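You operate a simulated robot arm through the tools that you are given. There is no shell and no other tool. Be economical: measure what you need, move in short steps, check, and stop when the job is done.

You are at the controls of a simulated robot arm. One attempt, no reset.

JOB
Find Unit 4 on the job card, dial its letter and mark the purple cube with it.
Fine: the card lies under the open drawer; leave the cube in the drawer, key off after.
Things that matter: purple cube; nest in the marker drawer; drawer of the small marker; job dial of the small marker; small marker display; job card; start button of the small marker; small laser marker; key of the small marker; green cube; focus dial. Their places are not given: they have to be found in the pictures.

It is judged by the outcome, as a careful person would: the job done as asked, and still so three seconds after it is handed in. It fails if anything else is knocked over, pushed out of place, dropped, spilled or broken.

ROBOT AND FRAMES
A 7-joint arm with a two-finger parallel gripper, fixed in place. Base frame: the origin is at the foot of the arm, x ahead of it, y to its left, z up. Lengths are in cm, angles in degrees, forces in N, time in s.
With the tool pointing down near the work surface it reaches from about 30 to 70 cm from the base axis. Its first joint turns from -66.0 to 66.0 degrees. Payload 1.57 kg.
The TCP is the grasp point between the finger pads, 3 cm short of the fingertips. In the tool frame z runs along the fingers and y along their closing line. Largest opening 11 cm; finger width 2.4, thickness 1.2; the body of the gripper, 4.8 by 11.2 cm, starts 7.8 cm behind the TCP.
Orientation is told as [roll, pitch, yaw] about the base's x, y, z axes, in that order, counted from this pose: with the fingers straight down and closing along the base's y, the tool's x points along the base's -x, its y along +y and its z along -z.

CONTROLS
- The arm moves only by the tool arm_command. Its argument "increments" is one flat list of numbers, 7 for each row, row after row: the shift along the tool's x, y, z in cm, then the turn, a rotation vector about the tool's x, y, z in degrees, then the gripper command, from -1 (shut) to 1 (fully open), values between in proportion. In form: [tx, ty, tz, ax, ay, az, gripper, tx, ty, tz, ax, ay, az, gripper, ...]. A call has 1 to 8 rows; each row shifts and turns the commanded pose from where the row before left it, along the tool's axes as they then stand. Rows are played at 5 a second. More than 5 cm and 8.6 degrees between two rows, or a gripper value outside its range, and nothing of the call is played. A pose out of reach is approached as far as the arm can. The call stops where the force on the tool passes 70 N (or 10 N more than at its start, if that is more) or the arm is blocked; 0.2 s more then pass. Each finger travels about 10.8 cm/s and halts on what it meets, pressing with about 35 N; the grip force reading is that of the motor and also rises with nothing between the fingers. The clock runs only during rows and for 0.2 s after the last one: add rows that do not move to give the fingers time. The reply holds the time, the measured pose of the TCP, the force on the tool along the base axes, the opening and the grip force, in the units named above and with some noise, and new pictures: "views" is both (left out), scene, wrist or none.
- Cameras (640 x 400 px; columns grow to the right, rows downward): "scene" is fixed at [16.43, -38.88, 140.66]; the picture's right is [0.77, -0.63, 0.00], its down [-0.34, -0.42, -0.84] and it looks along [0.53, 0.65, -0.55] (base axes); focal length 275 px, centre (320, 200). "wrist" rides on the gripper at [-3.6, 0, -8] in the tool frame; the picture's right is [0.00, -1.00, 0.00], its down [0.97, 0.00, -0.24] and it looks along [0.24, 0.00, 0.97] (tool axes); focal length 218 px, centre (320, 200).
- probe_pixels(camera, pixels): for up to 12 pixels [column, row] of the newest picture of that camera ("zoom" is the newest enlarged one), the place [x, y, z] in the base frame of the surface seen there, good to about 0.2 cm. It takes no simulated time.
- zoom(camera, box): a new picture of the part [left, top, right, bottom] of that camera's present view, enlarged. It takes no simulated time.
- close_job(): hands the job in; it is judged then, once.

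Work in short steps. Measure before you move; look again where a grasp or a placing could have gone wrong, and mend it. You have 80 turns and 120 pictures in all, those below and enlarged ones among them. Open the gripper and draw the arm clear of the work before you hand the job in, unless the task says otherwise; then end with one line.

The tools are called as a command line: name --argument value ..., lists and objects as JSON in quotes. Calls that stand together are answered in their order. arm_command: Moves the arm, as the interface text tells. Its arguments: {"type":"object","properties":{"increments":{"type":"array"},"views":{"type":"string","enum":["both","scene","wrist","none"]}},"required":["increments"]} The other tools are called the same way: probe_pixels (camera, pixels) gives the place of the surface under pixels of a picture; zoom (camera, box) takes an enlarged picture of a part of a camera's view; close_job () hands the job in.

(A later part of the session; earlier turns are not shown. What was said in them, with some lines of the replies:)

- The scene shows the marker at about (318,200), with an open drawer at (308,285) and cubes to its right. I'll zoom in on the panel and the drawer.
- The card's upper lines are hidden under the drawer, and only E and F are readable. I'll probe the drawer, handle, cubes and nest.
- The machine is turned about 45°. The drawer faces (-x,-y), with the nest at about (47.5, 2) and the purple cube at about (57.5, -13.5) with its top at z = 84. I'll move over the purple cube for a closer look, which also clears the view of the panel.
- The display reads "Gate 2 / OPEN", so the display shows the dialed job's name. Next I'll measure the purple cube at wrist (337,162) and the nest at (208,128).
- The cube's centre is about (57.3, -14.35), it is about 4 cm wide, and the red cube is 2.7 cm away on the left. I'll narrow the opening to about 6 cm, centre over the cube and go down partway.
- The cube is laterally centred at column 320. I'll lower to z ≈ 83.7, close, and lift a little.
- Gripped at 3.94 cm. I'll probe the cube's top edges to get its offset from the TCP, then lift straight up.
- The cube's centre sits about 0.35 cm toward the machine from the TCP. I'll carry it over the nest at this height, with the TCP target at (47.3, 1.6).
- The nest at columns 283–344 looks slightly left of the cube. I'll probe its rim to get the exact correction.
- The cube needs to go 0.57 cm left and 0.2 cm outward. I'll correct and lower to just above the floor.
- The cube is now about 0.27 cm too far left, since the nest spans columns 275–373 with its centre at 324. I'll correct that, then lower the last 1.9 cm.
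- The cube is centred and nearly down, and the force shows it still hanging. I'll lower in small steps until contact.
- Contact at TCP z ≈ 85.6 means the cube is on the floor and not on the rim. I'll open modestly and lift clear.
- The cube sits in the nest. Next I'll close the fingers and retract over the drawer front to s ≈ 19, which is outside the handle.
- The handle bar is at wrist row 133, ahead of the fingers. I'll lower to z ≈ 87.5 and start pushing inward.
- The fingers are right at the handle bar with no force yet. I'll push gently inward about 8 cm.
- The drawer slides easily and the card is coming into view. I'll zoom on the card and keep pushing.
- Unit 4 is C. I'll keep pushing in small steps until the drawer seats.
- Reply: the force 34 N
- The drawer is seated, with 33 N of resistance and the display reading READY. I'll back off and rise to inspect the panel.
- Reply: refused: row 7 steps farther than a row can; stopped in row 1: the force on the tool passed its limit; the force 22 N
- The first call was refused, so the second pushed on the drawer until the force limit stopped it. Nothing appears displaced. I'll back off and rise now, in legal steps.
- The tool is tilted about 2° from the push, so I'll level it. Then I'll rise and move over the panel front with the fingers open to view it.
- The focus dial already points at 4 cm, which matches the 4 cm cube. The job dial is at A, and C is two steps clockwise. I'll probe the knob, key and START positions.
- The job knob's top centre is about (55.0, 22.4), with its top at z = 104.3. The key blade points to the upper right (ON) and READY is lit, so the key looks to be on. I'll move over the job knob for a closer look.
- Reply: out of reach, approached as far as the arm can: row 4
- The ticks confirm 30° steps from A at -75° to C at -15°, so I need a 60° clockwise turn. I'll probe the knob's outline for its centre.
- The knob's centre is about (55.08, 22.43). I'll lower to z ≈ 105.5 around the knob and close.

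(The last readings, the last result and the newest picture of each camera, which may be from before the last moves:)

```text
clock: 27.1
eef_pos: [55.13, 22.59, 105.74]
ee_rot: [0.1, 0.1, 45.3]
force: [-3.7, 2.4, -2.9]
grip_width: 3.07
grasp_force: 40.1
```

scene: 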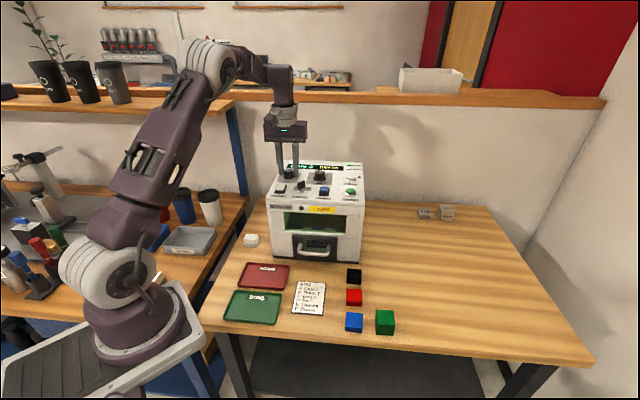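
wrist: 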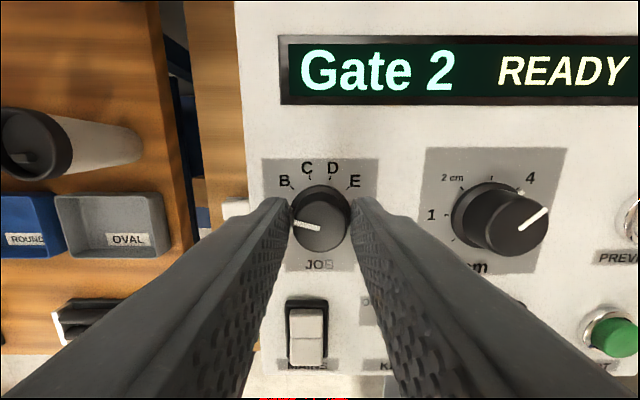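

The knob is gripped at 3.07 cm. I'll turn 30° clockwise first and check the display.

arm_command --increments '[0, 0, 0, 0, 0, 7.5, -1, 0, 0, 0, 0, 0, 7.5, -1, 0, 0, 0, 0, 0, 7.5, -1, 0, 0, 0, 0, 0, 7.5, -1, 0, 0, 0, 0, 0, 0, -1]' --views "wrist"

```text
clock: 28.3
eef_pos: [55.07, 22.56, 105.72]
ee_rot: [0.0, 0.0, 15.1]
force: [-5.8, 6.4, -4.7]
grip_width: 3.06
grasp_force: 39.5
```

wrist: 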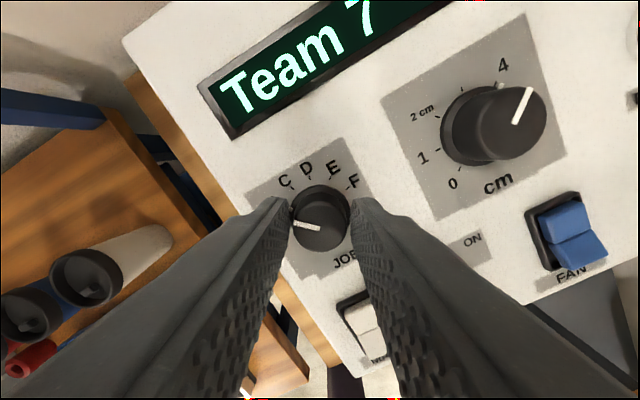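

The display now shows "Team 7" (B). I'll turn another 30°.

arm_command --increments '[0, 0, 0, 0, 0, 7.5, -1, 0, 0, 0, 0, 0, 7.5, -1, 0, 0, 0, 0, 0, 7.5, -1, 0, 0, 0, 0, 0, 7.5, -1, 0, 0, 0, 0, 0, 0, -1]' --views "both"

```text
clock: 29.5
eef_pos: [55.14, 22.48, 105.72]
ee_rot: [-0.1, 0.0, -15.1]
force: [-10.0, -2.6, -6.5]
grip_width: 3.09
grasp_force: 39.3
```

scene: 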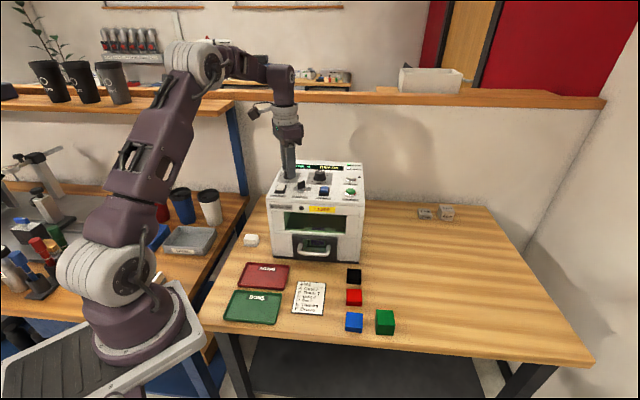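
wrist: 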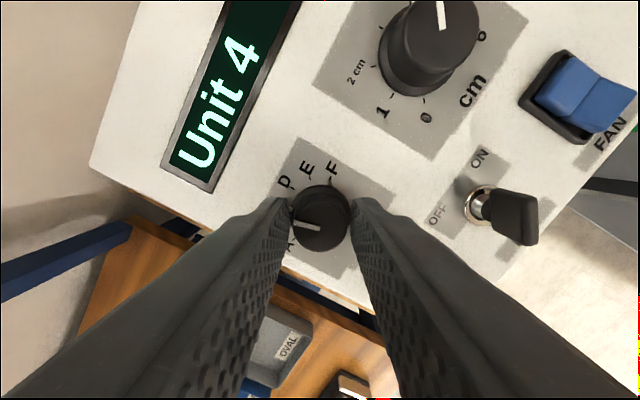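

The display shows "Unit 4". I'll release, rise, and turn back to yaw 45.

arm_command --increments '[0, 0, 0, 0, 0, 0, 0.1, 0, 0, 0, 0, 0, 0, 0.1, 0, 0, -3, 0, 0, 0, 0.1, 0, 0, -4, 0, 0, 0, 0.1, 0, 0, 0, 0, 0, -8, 0.1, 0, 0, 0, 0, 0, -8, 0.1, 0, 0, 0, 0, 0, -8, 0.1, 0, 0, 0, 0, 0, -8, 0.1]' --views "none"

arm_command --increments '[0, 0, 0, 0, 0, -8, 0.1, 0, 0, 0, 0, 0, -8, 0.1, 0, 0, 0, 0, 0, -8, 0.1, 0, 0, 0, 0, 0, -4, 0.1, 0, 0, 0, 0, 0, 0, 0.1]'

zoom --camera "scene" --box '[260, 150, 380, 225]'

```text
clock: 31.3
eef_pos: [55.14, 22.53, 112.77]
ee_rot: [0.0, 0.0, 17.3]
force: [-0.4, -0.3, -0.4]
grip_width: 6.08
grasp_force: 0.1
```

```text
clock: 32.5
eef_pos: [55.14, 22.5, 112.67]
ee_rot: [0.0, 0.0, 45.3]
force: [-0.4, 0.6, -0.1]
grip_width: 6.05
grasp_force: 0.1
```

scene: 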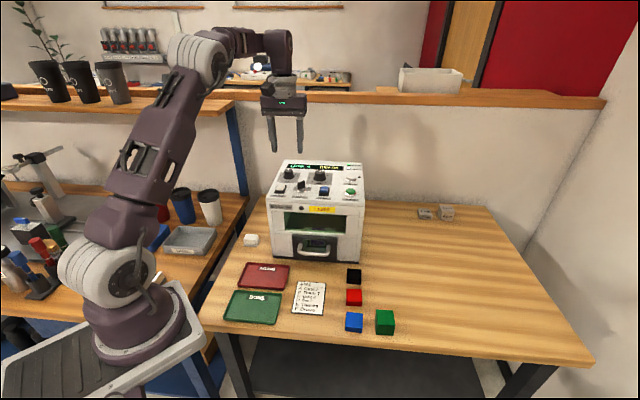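
wrist: 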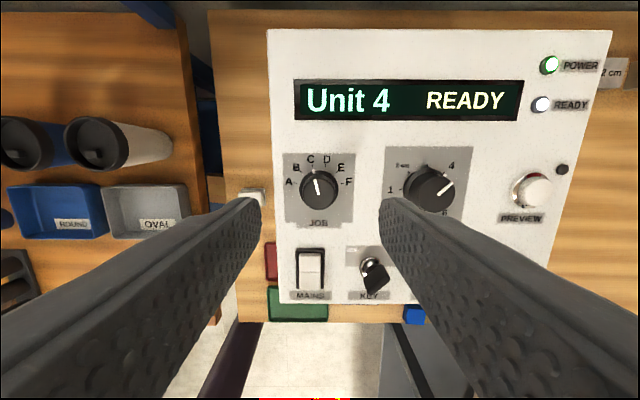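

```text
5.33 times, centred on (320, 188) of scene
```

zoom: 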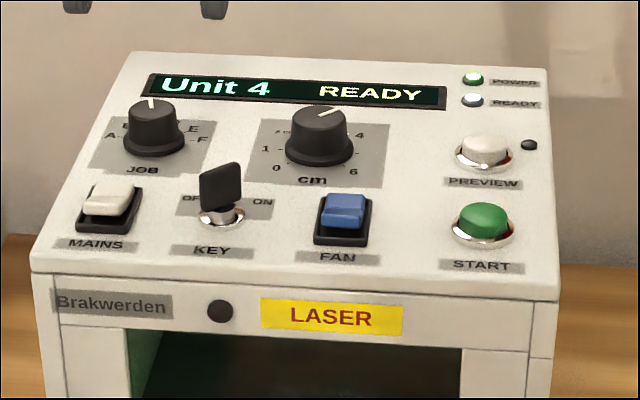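

Unit 4 is set with READY shown and focus at 4. I'll move over START with the fingers closed.

arm_command --increments '[1.9, -4.5, 0, 0, 0, 0, -1, 1.9, -4.5, 0, 0, 0, 0, -1, 1.9, -4.5, 0, 0, 0, 0, -1, 1.9, -4.5, 0, 0, 0, 0, -1, 0, 0, 0, 0, 0, 0, -1, 0, 0, 0, 0, 0, 0, -1]'

probe_pixels --camera "scene" --pixels '[[350, 191], [347, 191], [353, 191], [350, 189]]'

zoom --camera "scene" --box '[280, 120, 400, 215]'

```text
clock: 33.9
eef_pos: [62.8, 4.34, 112.89]
ee_rot: [0.0, -0.1, 45.1]
force: [0.0, -0.2, -0.2]
grip_width: 0.0
grasp_force: 21.4
```

scene: 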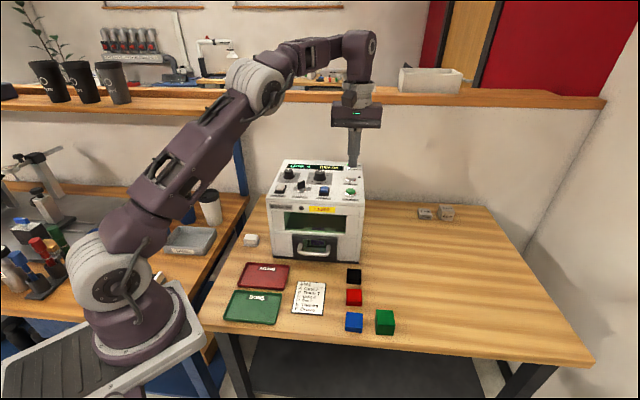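
wrist: 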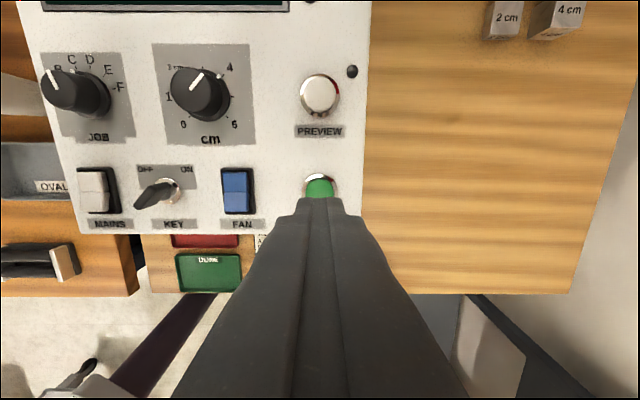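

```text
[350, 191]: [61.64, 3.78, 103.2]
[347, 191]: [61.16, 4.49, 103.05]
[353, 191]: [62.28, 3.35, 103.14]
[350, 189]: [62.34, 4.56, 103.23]
```

```text
4.21 times, centred on (340, 168) of scene
```

zoom: 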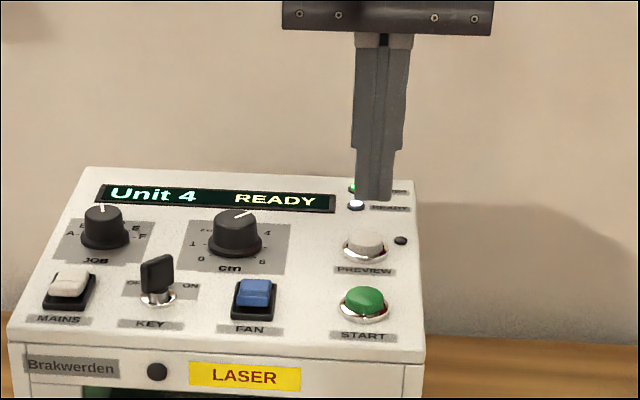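

START's top centre is about (62.2, 4.3) at z = 103.2. I'll shift slightly, lower to just above it, and press in small steps.

arm_command --increments '[0.4, 0.25, 3, 0, 0, 0, -1, 0, 0, 3, 0, 0, 0, -1, 0, 0, 0.4, 0, 0, 0, -1, 0, 0, 0.3, 0, 0, 0, -1, 0, 0, 0.2, 0, 0, 0, -1]'

zoom --camera "scene" --box '[280, 120, 400, 215]'

```text
clock: 35.1
eef_pos: [62.06, 4.34, 105.77]
ee_rot: [0.0, 0.0, 45.2]
force: [0.7, -0.1, 2.2]
grip_width: 0.01
grasp_force: 21.0
```

scene: 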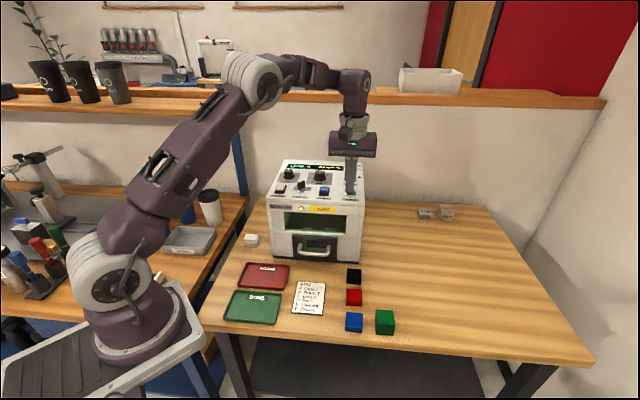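
wrist: 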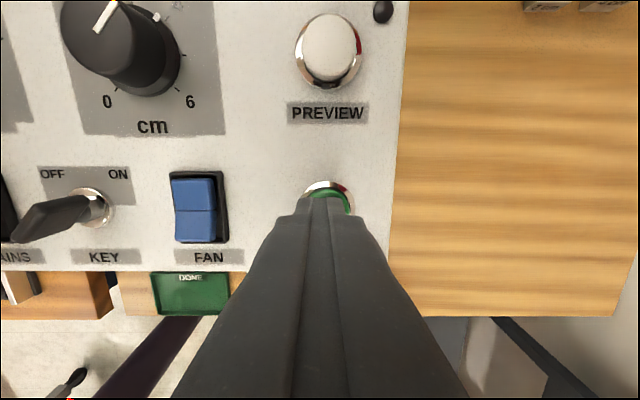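

```text
4.21 times, centred on (340, 168) of scene
```

zoom: 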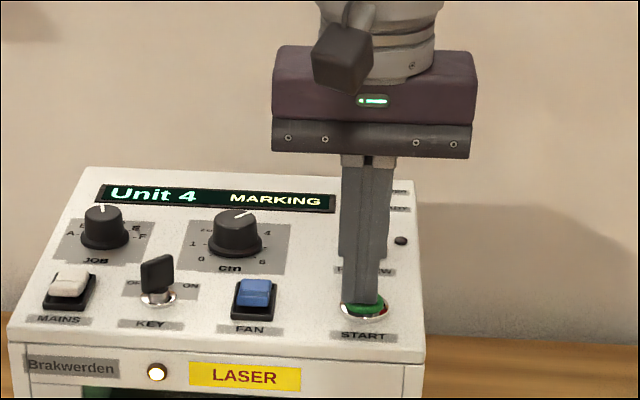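

The display reads MARKING and the lamp is lit. I'll lift off and wait for it to finish.

arm_command --increments '[0, 0, -4, 0, 0, 0, -1, 0, 0, -4, 0, 0, 0, -1, 0, 0, 0, 0, 0, 0, -1, 0, 0, 0, 0, 0, 0, -1, 0, 0, 0, 0, 0, 0, -1, 0, 0, 0, 0, 0, 0, -1, 0, 0, 0, 0, 0, 0, -1, 0, 0, 0, 0, 0, 0, -1]' --views "wrist"

zoom --camera "scene" --box '[260, 150, 380, 270]'

```text
clock: 36.9
eef_pos: [61.88, 4.41, 113.89]
ee_rot: [0.0, -0.1, 45.1]
force: [0.1, -1.1, -0.3]
grip_width: 0.0
grasp_force: 21.6
```

wrist: 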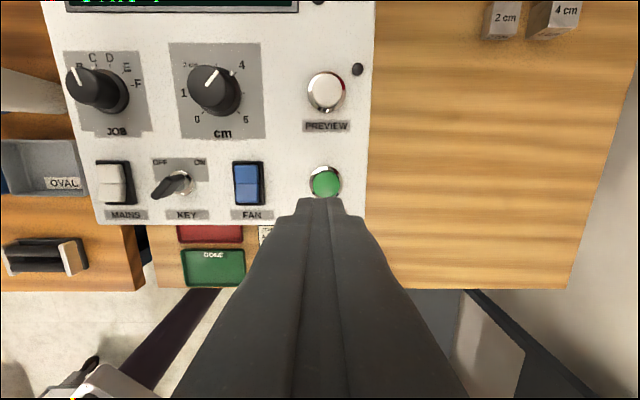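

```text
3.33 times, centred on (320, 210) of scene
```

zoom: 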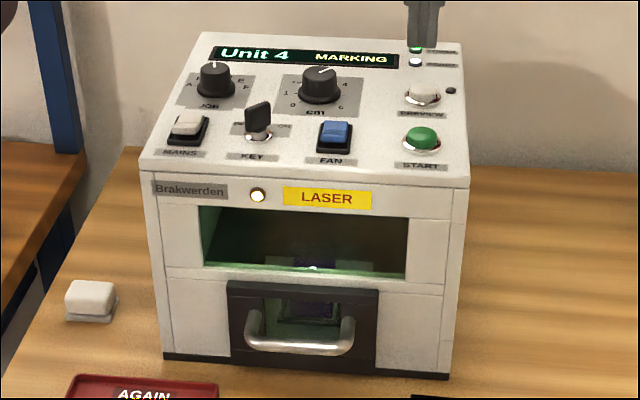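

Marking is in progress. While it runs I'll move above the key at safe height, with the fingers open to 4 cm, and test that the wrist can reach yaw 90.

arm_command --increments '[0, 3.1, 0, 0, 0, 0, -0.3, 0, 3.1, 0, 0, 0, 0, -0.3, 0, 3.1, 0, 0, 0, 0, -0.3, -0.1, 3.1, 0, 0, 0, 0, -0.3, 0, 0, 0, 0, 0, -8, -0.3, 0, 0, 0, 0, 0, -8, -0.3, 0, 0, 0, 0, 0, -8, -0.3, 0, 0, 0, 0, 0, -8, -0.3]' --views "none"

arm_command --increments '[0, 0, 0, 0, 0, -8, -0.3, 0, 0, 0, 0, 0, -8, -0.3, 0, 0, 0, 0, 0, -2, -0.3, 0, 0, 0, 0, 0, 0, -0.3]'

zoom --camera "scene" --box '[260, 150, 380, 225]'

```text
clock: 38.7
eef_pos: [53.36, 13.19, 113.92]
ee_rot: [0.1, 0.0, 77.3]
force: [-0.5, 0.1, -0.1]
grip_width: 3.84
grasp_force: 0.0
```

```text
clock: 39.7
eef_pos: [53.33, 13.03, 113.74]
ee_rot: [-0.1, 0.0, 95.2]
force: [0.3, -0.2, -0.3]
grip_width: 3.86
grasp_force: 0.0
```

scene: 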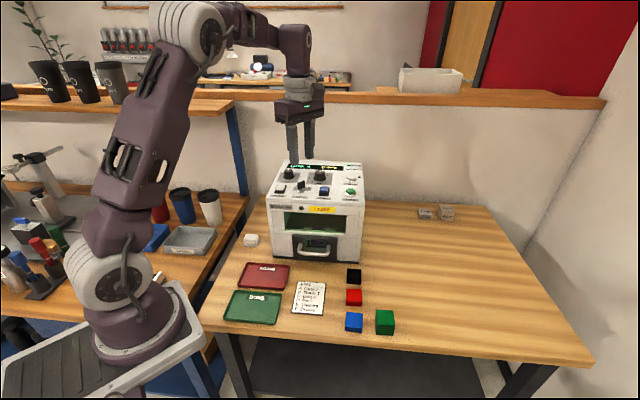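
wrist: 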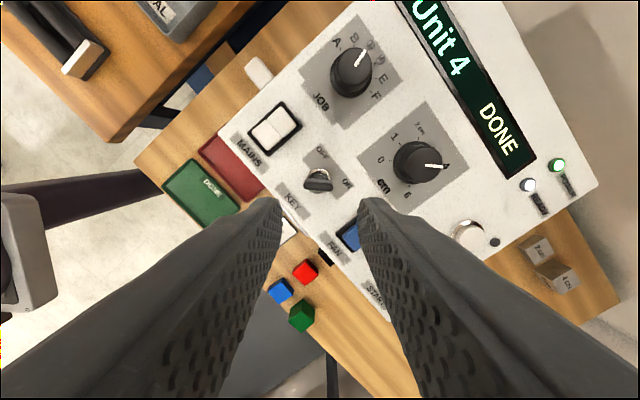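

```text
5.33 times, centred on (320, 188) of scene
```

zoom: 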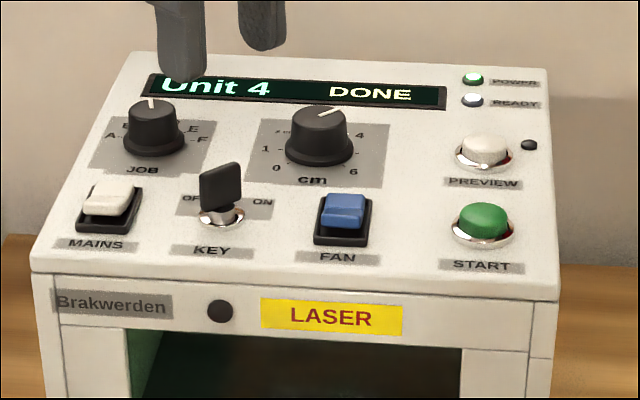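

The display says DONE. The blade lies along base x, so it points at ON. I'll rotate back to yaw 0 so the fingers straddle it.

arm_command --increments '[0, 0, 0, 0, 0, 8, -0.3, 0, 0, 0, 0, 0, 8, -0.3, 0, 0, 0, 0, 0, 8, -0.3, 0, 0, 0, 0, 0, 8, -0.3, 0, 0, 0, 0, 0, 8, -0.3, 0, 0, 0, 0, 0, 8, -0.3, 0, 0, 0, 0, 0, 8, -0.3, 0, 0, 0, 0, 0, 8, -0.3]' --views "none"

arm_command --increments '[0, 0, 0, 0, 0, 8, -0.3, 0, 0, 0, 0, 0, 8, -0.3, 0, 0, 0, 0, 0, 8, -0.3, 0, 0, 0, 0, 0, 7, -0.3, 0, 0, 0, 0, 0, 0, -0.3]' --views "wrist"

zoom --camera "wrist" --box '[260, 130, 380, 220]'

```text
clock: 41.5
eef_pos: [53.32, 13.21, 114.02]
ee_rot: [-0.1, 0.0, 31.1]
force: [0.1, 0.5, -0.1]
grip_width: 3.85
grasp_force: 0.0
```

```text
clock: 42.7
eef_pos: [53.56, 13.0, 113.74]
ee_rot: [0.1, 0.0, 0.1]
force: [0.1, 0.1, -0.6]
grip_width: 3.84
grasp_force: 0.0
```

wrist: 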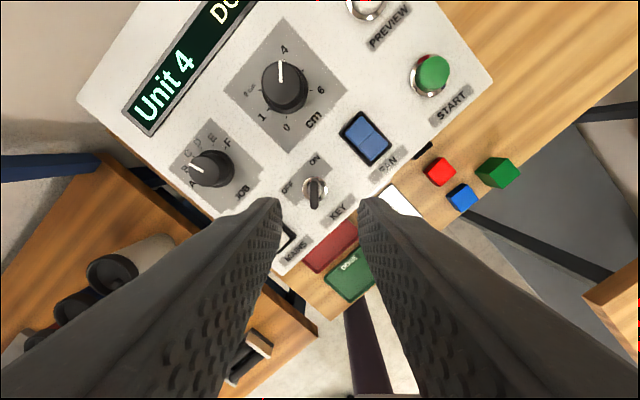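

```text
4.44 times, centred on (320, 175) of wrist
```

zoom: 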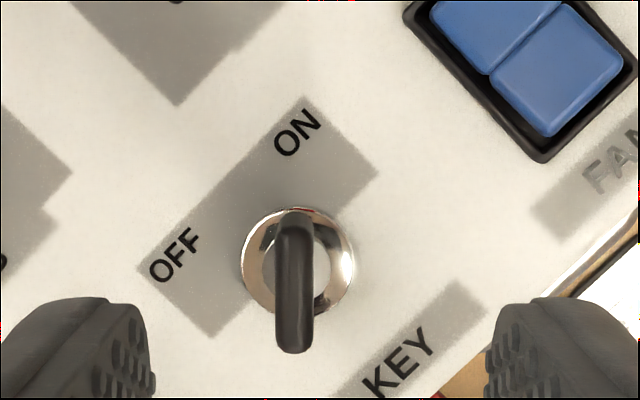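

The blade points at ON and sits about 0.4 cm to the left of the TCP. I'll probe it for centring.

probe_pixels --camera "zoom" --pixels '[[294, 335], [294, 270], [294, 225], [250, 262], [345, 262], [298, 213], [280, 300], [309, 300]]'

```text
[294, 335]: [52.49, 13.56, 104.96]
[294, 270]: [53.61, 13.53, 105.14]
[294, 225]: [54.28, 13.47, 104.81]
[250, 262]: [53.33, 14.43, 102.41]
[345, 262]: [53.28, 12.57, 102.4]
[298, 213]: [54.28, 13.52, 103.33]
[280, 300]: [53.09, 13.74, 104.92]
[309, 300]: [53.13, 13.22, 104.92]
```

The key axis is about (53.35, 13.5) and the blade top is at z = 105.1. I'll centre, lower to z = 106.0 and close on the blade.

arm_command --increments '[0.05, 0.4, 3, 0, 0, 0, -0.3, 0, 0, 3, 0, 0, 0, -0.3, 0, 0, 1.85, 0, 0, 0, -0.3, 0, 0, 0, 0, 0, 0, -0.3, 0, 0, 0, 0, 0, 0, -1, 0, 0, 0, 0, 0, 0, -1, 0, 0, 0, 0, 0, 0, -1]'

```text
clock: 44.3
eef_pos: [53.27, 13.62, 106.07]
ee_rot: [-0.1, 0.0, 0.1]
force: [-1.4, -2.7, -8.6]
grip_width: 0.71
grasp_force: 26.4
```

scene: 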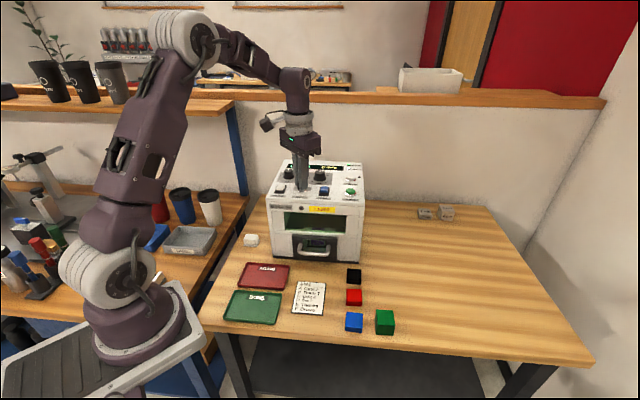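
wrist: 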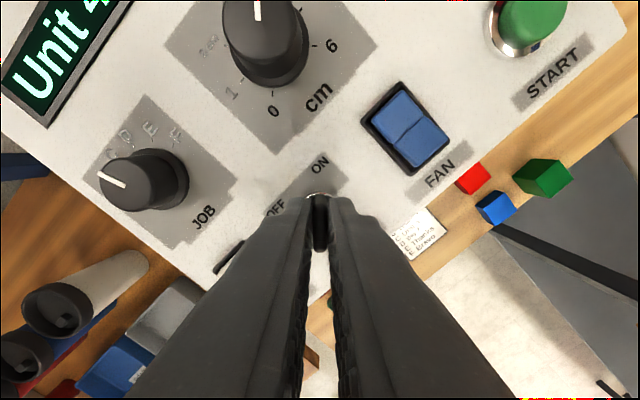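

The blade is gripped at 0.71 cm. I'll turn counter-clockwise (seen from above) toward OFF, 56° first, and watch the force.

arm_command --increments '[0, 0, 0, 0, 0, -8, -1, 0, 0, 0, 0, 0, -8, -1, 0, 0, 0, 0, 0, -8, -1, 0, 0, 0, 0, 0, -8, -1, 0, 0, 0, 0, 0, -8, -1, 0, 0, 0, 0, 0, -8, -1, 0, 0, 0, 0, 0, -8, -1]' --views "wrist"

```text
clock: 45.9
eef_pos: [53.21, 13.66, 106.06]
ee_rot: [0.1, -0.1, 56.3]
force: [-15.8, 10.3, 17.1]
grip_width: 0.7
grasp_force: 26.2
```

wrist: 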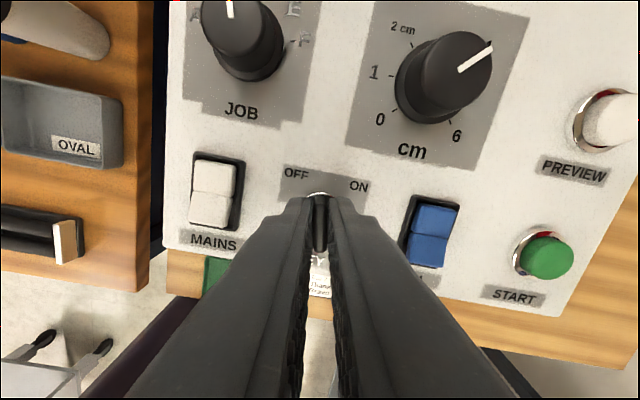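

The key is following, and the blade is now just past halfway. I'll continue the last 34°.

arm_command --increments '[0, 0, 0, 0, 0, -8, -1, 0, 0, 0, 0, 0, -8, -1, 0, 0, 0, 0, 0, -8, -1, 0, 0, 0, 0, 0, -8, -1, 0, 0, 0, 0, 0, -2, -1]' --views "both"

zoom --camera "scene" --box '[260, 150, 380, 225]'

```text
clock: 47.1
eef_pos: [53.24, 13.5, 105.96]
ee_rot: [-0.1, 0.0, 90.2]
force: [-18.4, 13.1, 16.9]
grip_width: 0.71
grasp_force: 26.6
```

scene: 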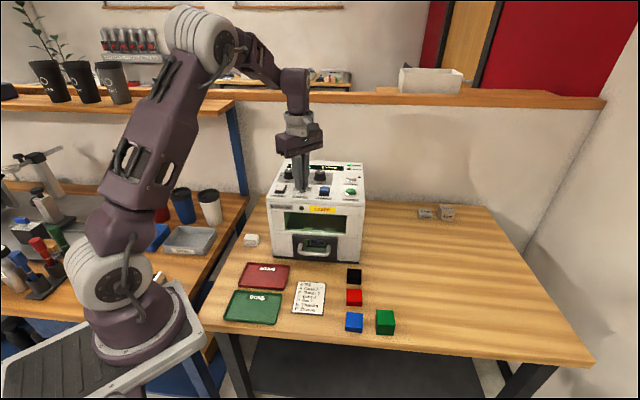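
wrist: 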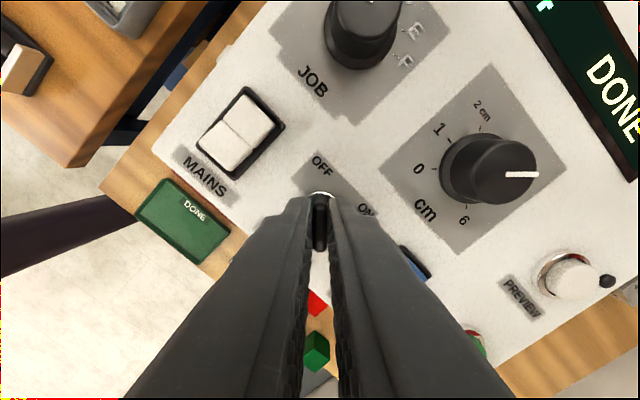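

```text
5.33 times, centred on (320, 188) of scene
```

zoom: 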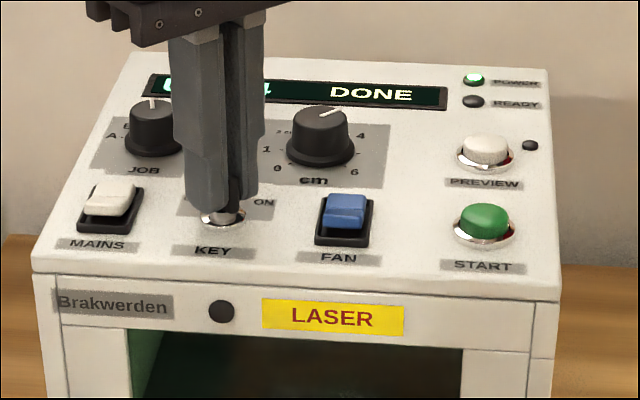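

The blade points at OFF and the READY lamp has gone out. I'll release and lift straight up.

arm_command --increments '[0, 0, 0, 0, 0, 0, -0.5, 0, 0, 0, 0, 0, 0, -0.5, 0, 0, -4, 0, 0, 0, -0.5, 0, 0, -4, 0, 0, 0, -0.5, 0, 0, -4, 0, 0, 0, 0, 0, 0, 0, 0, 0, -8, 0, 0, 0, 0, 0, 0, 8, 0, 0, 0, 0, 0, 0, 0, 1]'

zoom --camera "scene" --box '[260, 150, 380, 270]'

zoom --camera "wrist" --box '[240, 100, 400, 220]'

```text
clock: 48.9
eef_pos: [53.24, 13.6, 117.97]
ee_rot: [0.0, 0.0, 90.0]
force: [0.7, -0.3, 1.1]
grip_width: 11.0
grasp_force: 0.0
```

scene: 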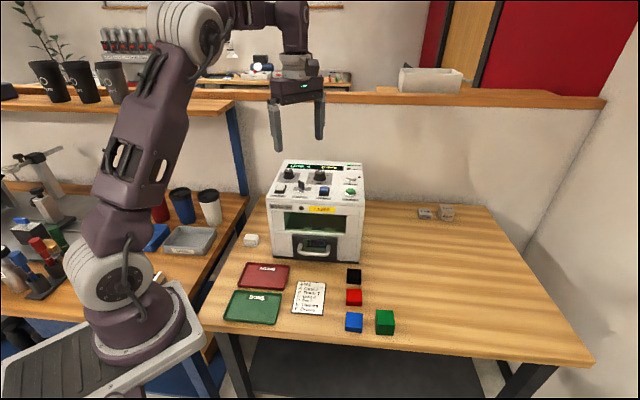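
wrist: 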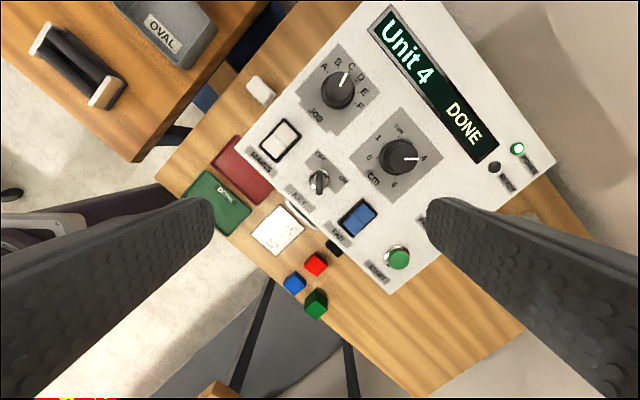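

```text
3.33 times, centred on (320, 210) of scene
```

zoom: 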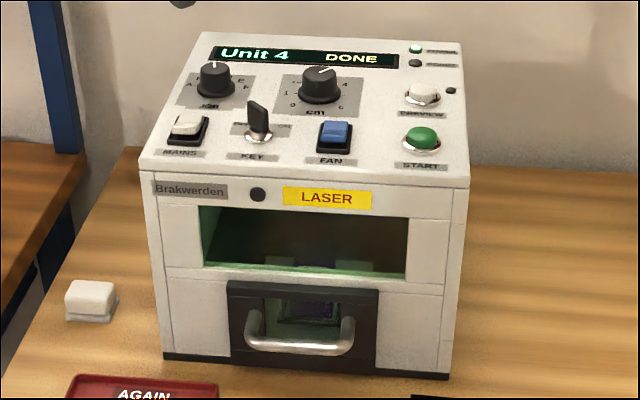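

```text
3.33 times, centred on (320, 160) of wrist
```

zoom: 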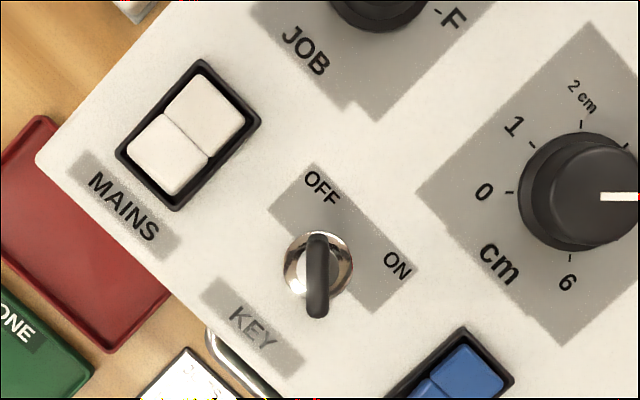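

Everything is done: the key is at OFF, the drawer is shut and the display reads Unit 4 DONE. I'll draw the arm back toward the base, then hand in.

arm_command --increments '[0, 0, -4, 0, 0, 0, 1, 0, 4, 0, 0, 0, 0, 1, 0, 4, 0, 0, 0, 0, 1, 0, 4, 0, 0, 0, 0, 1, 0, 4, 0, 0, 0, 0, 1, 0, 0, 0, 0, 0, 0, 1]' --views "scene"

```text
clock: 50.3
eef_pos: [37.47, 13.61, 121.98]
ee_rot: [0.0, 0.1, 90.1]
force: [-0.2, 0.1, 1.0]
grip_width: 11.01
grasp_force: 0.0
```

scene: 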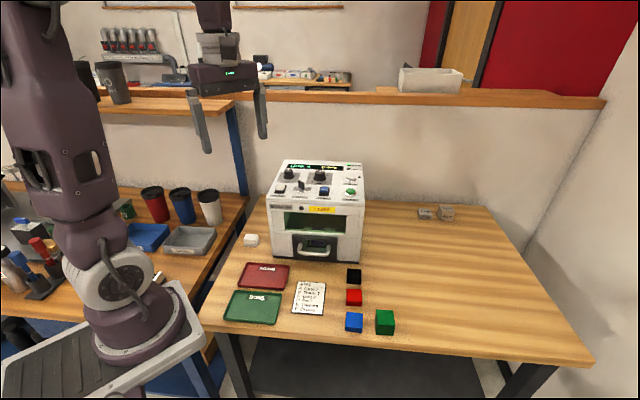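

The arm is clear, the gripper is open and nothing else has been disturbed. I'm handing the job in.

close_job

```text
The job is handed in.
```

The job is handed in: Unit 4 is letter C on the card, and I dialed C and ran the marker on the purple cube until the display read DONE. The cube is in the closed drawer and the key is off; I did not open the drawer to look at the mark itself.
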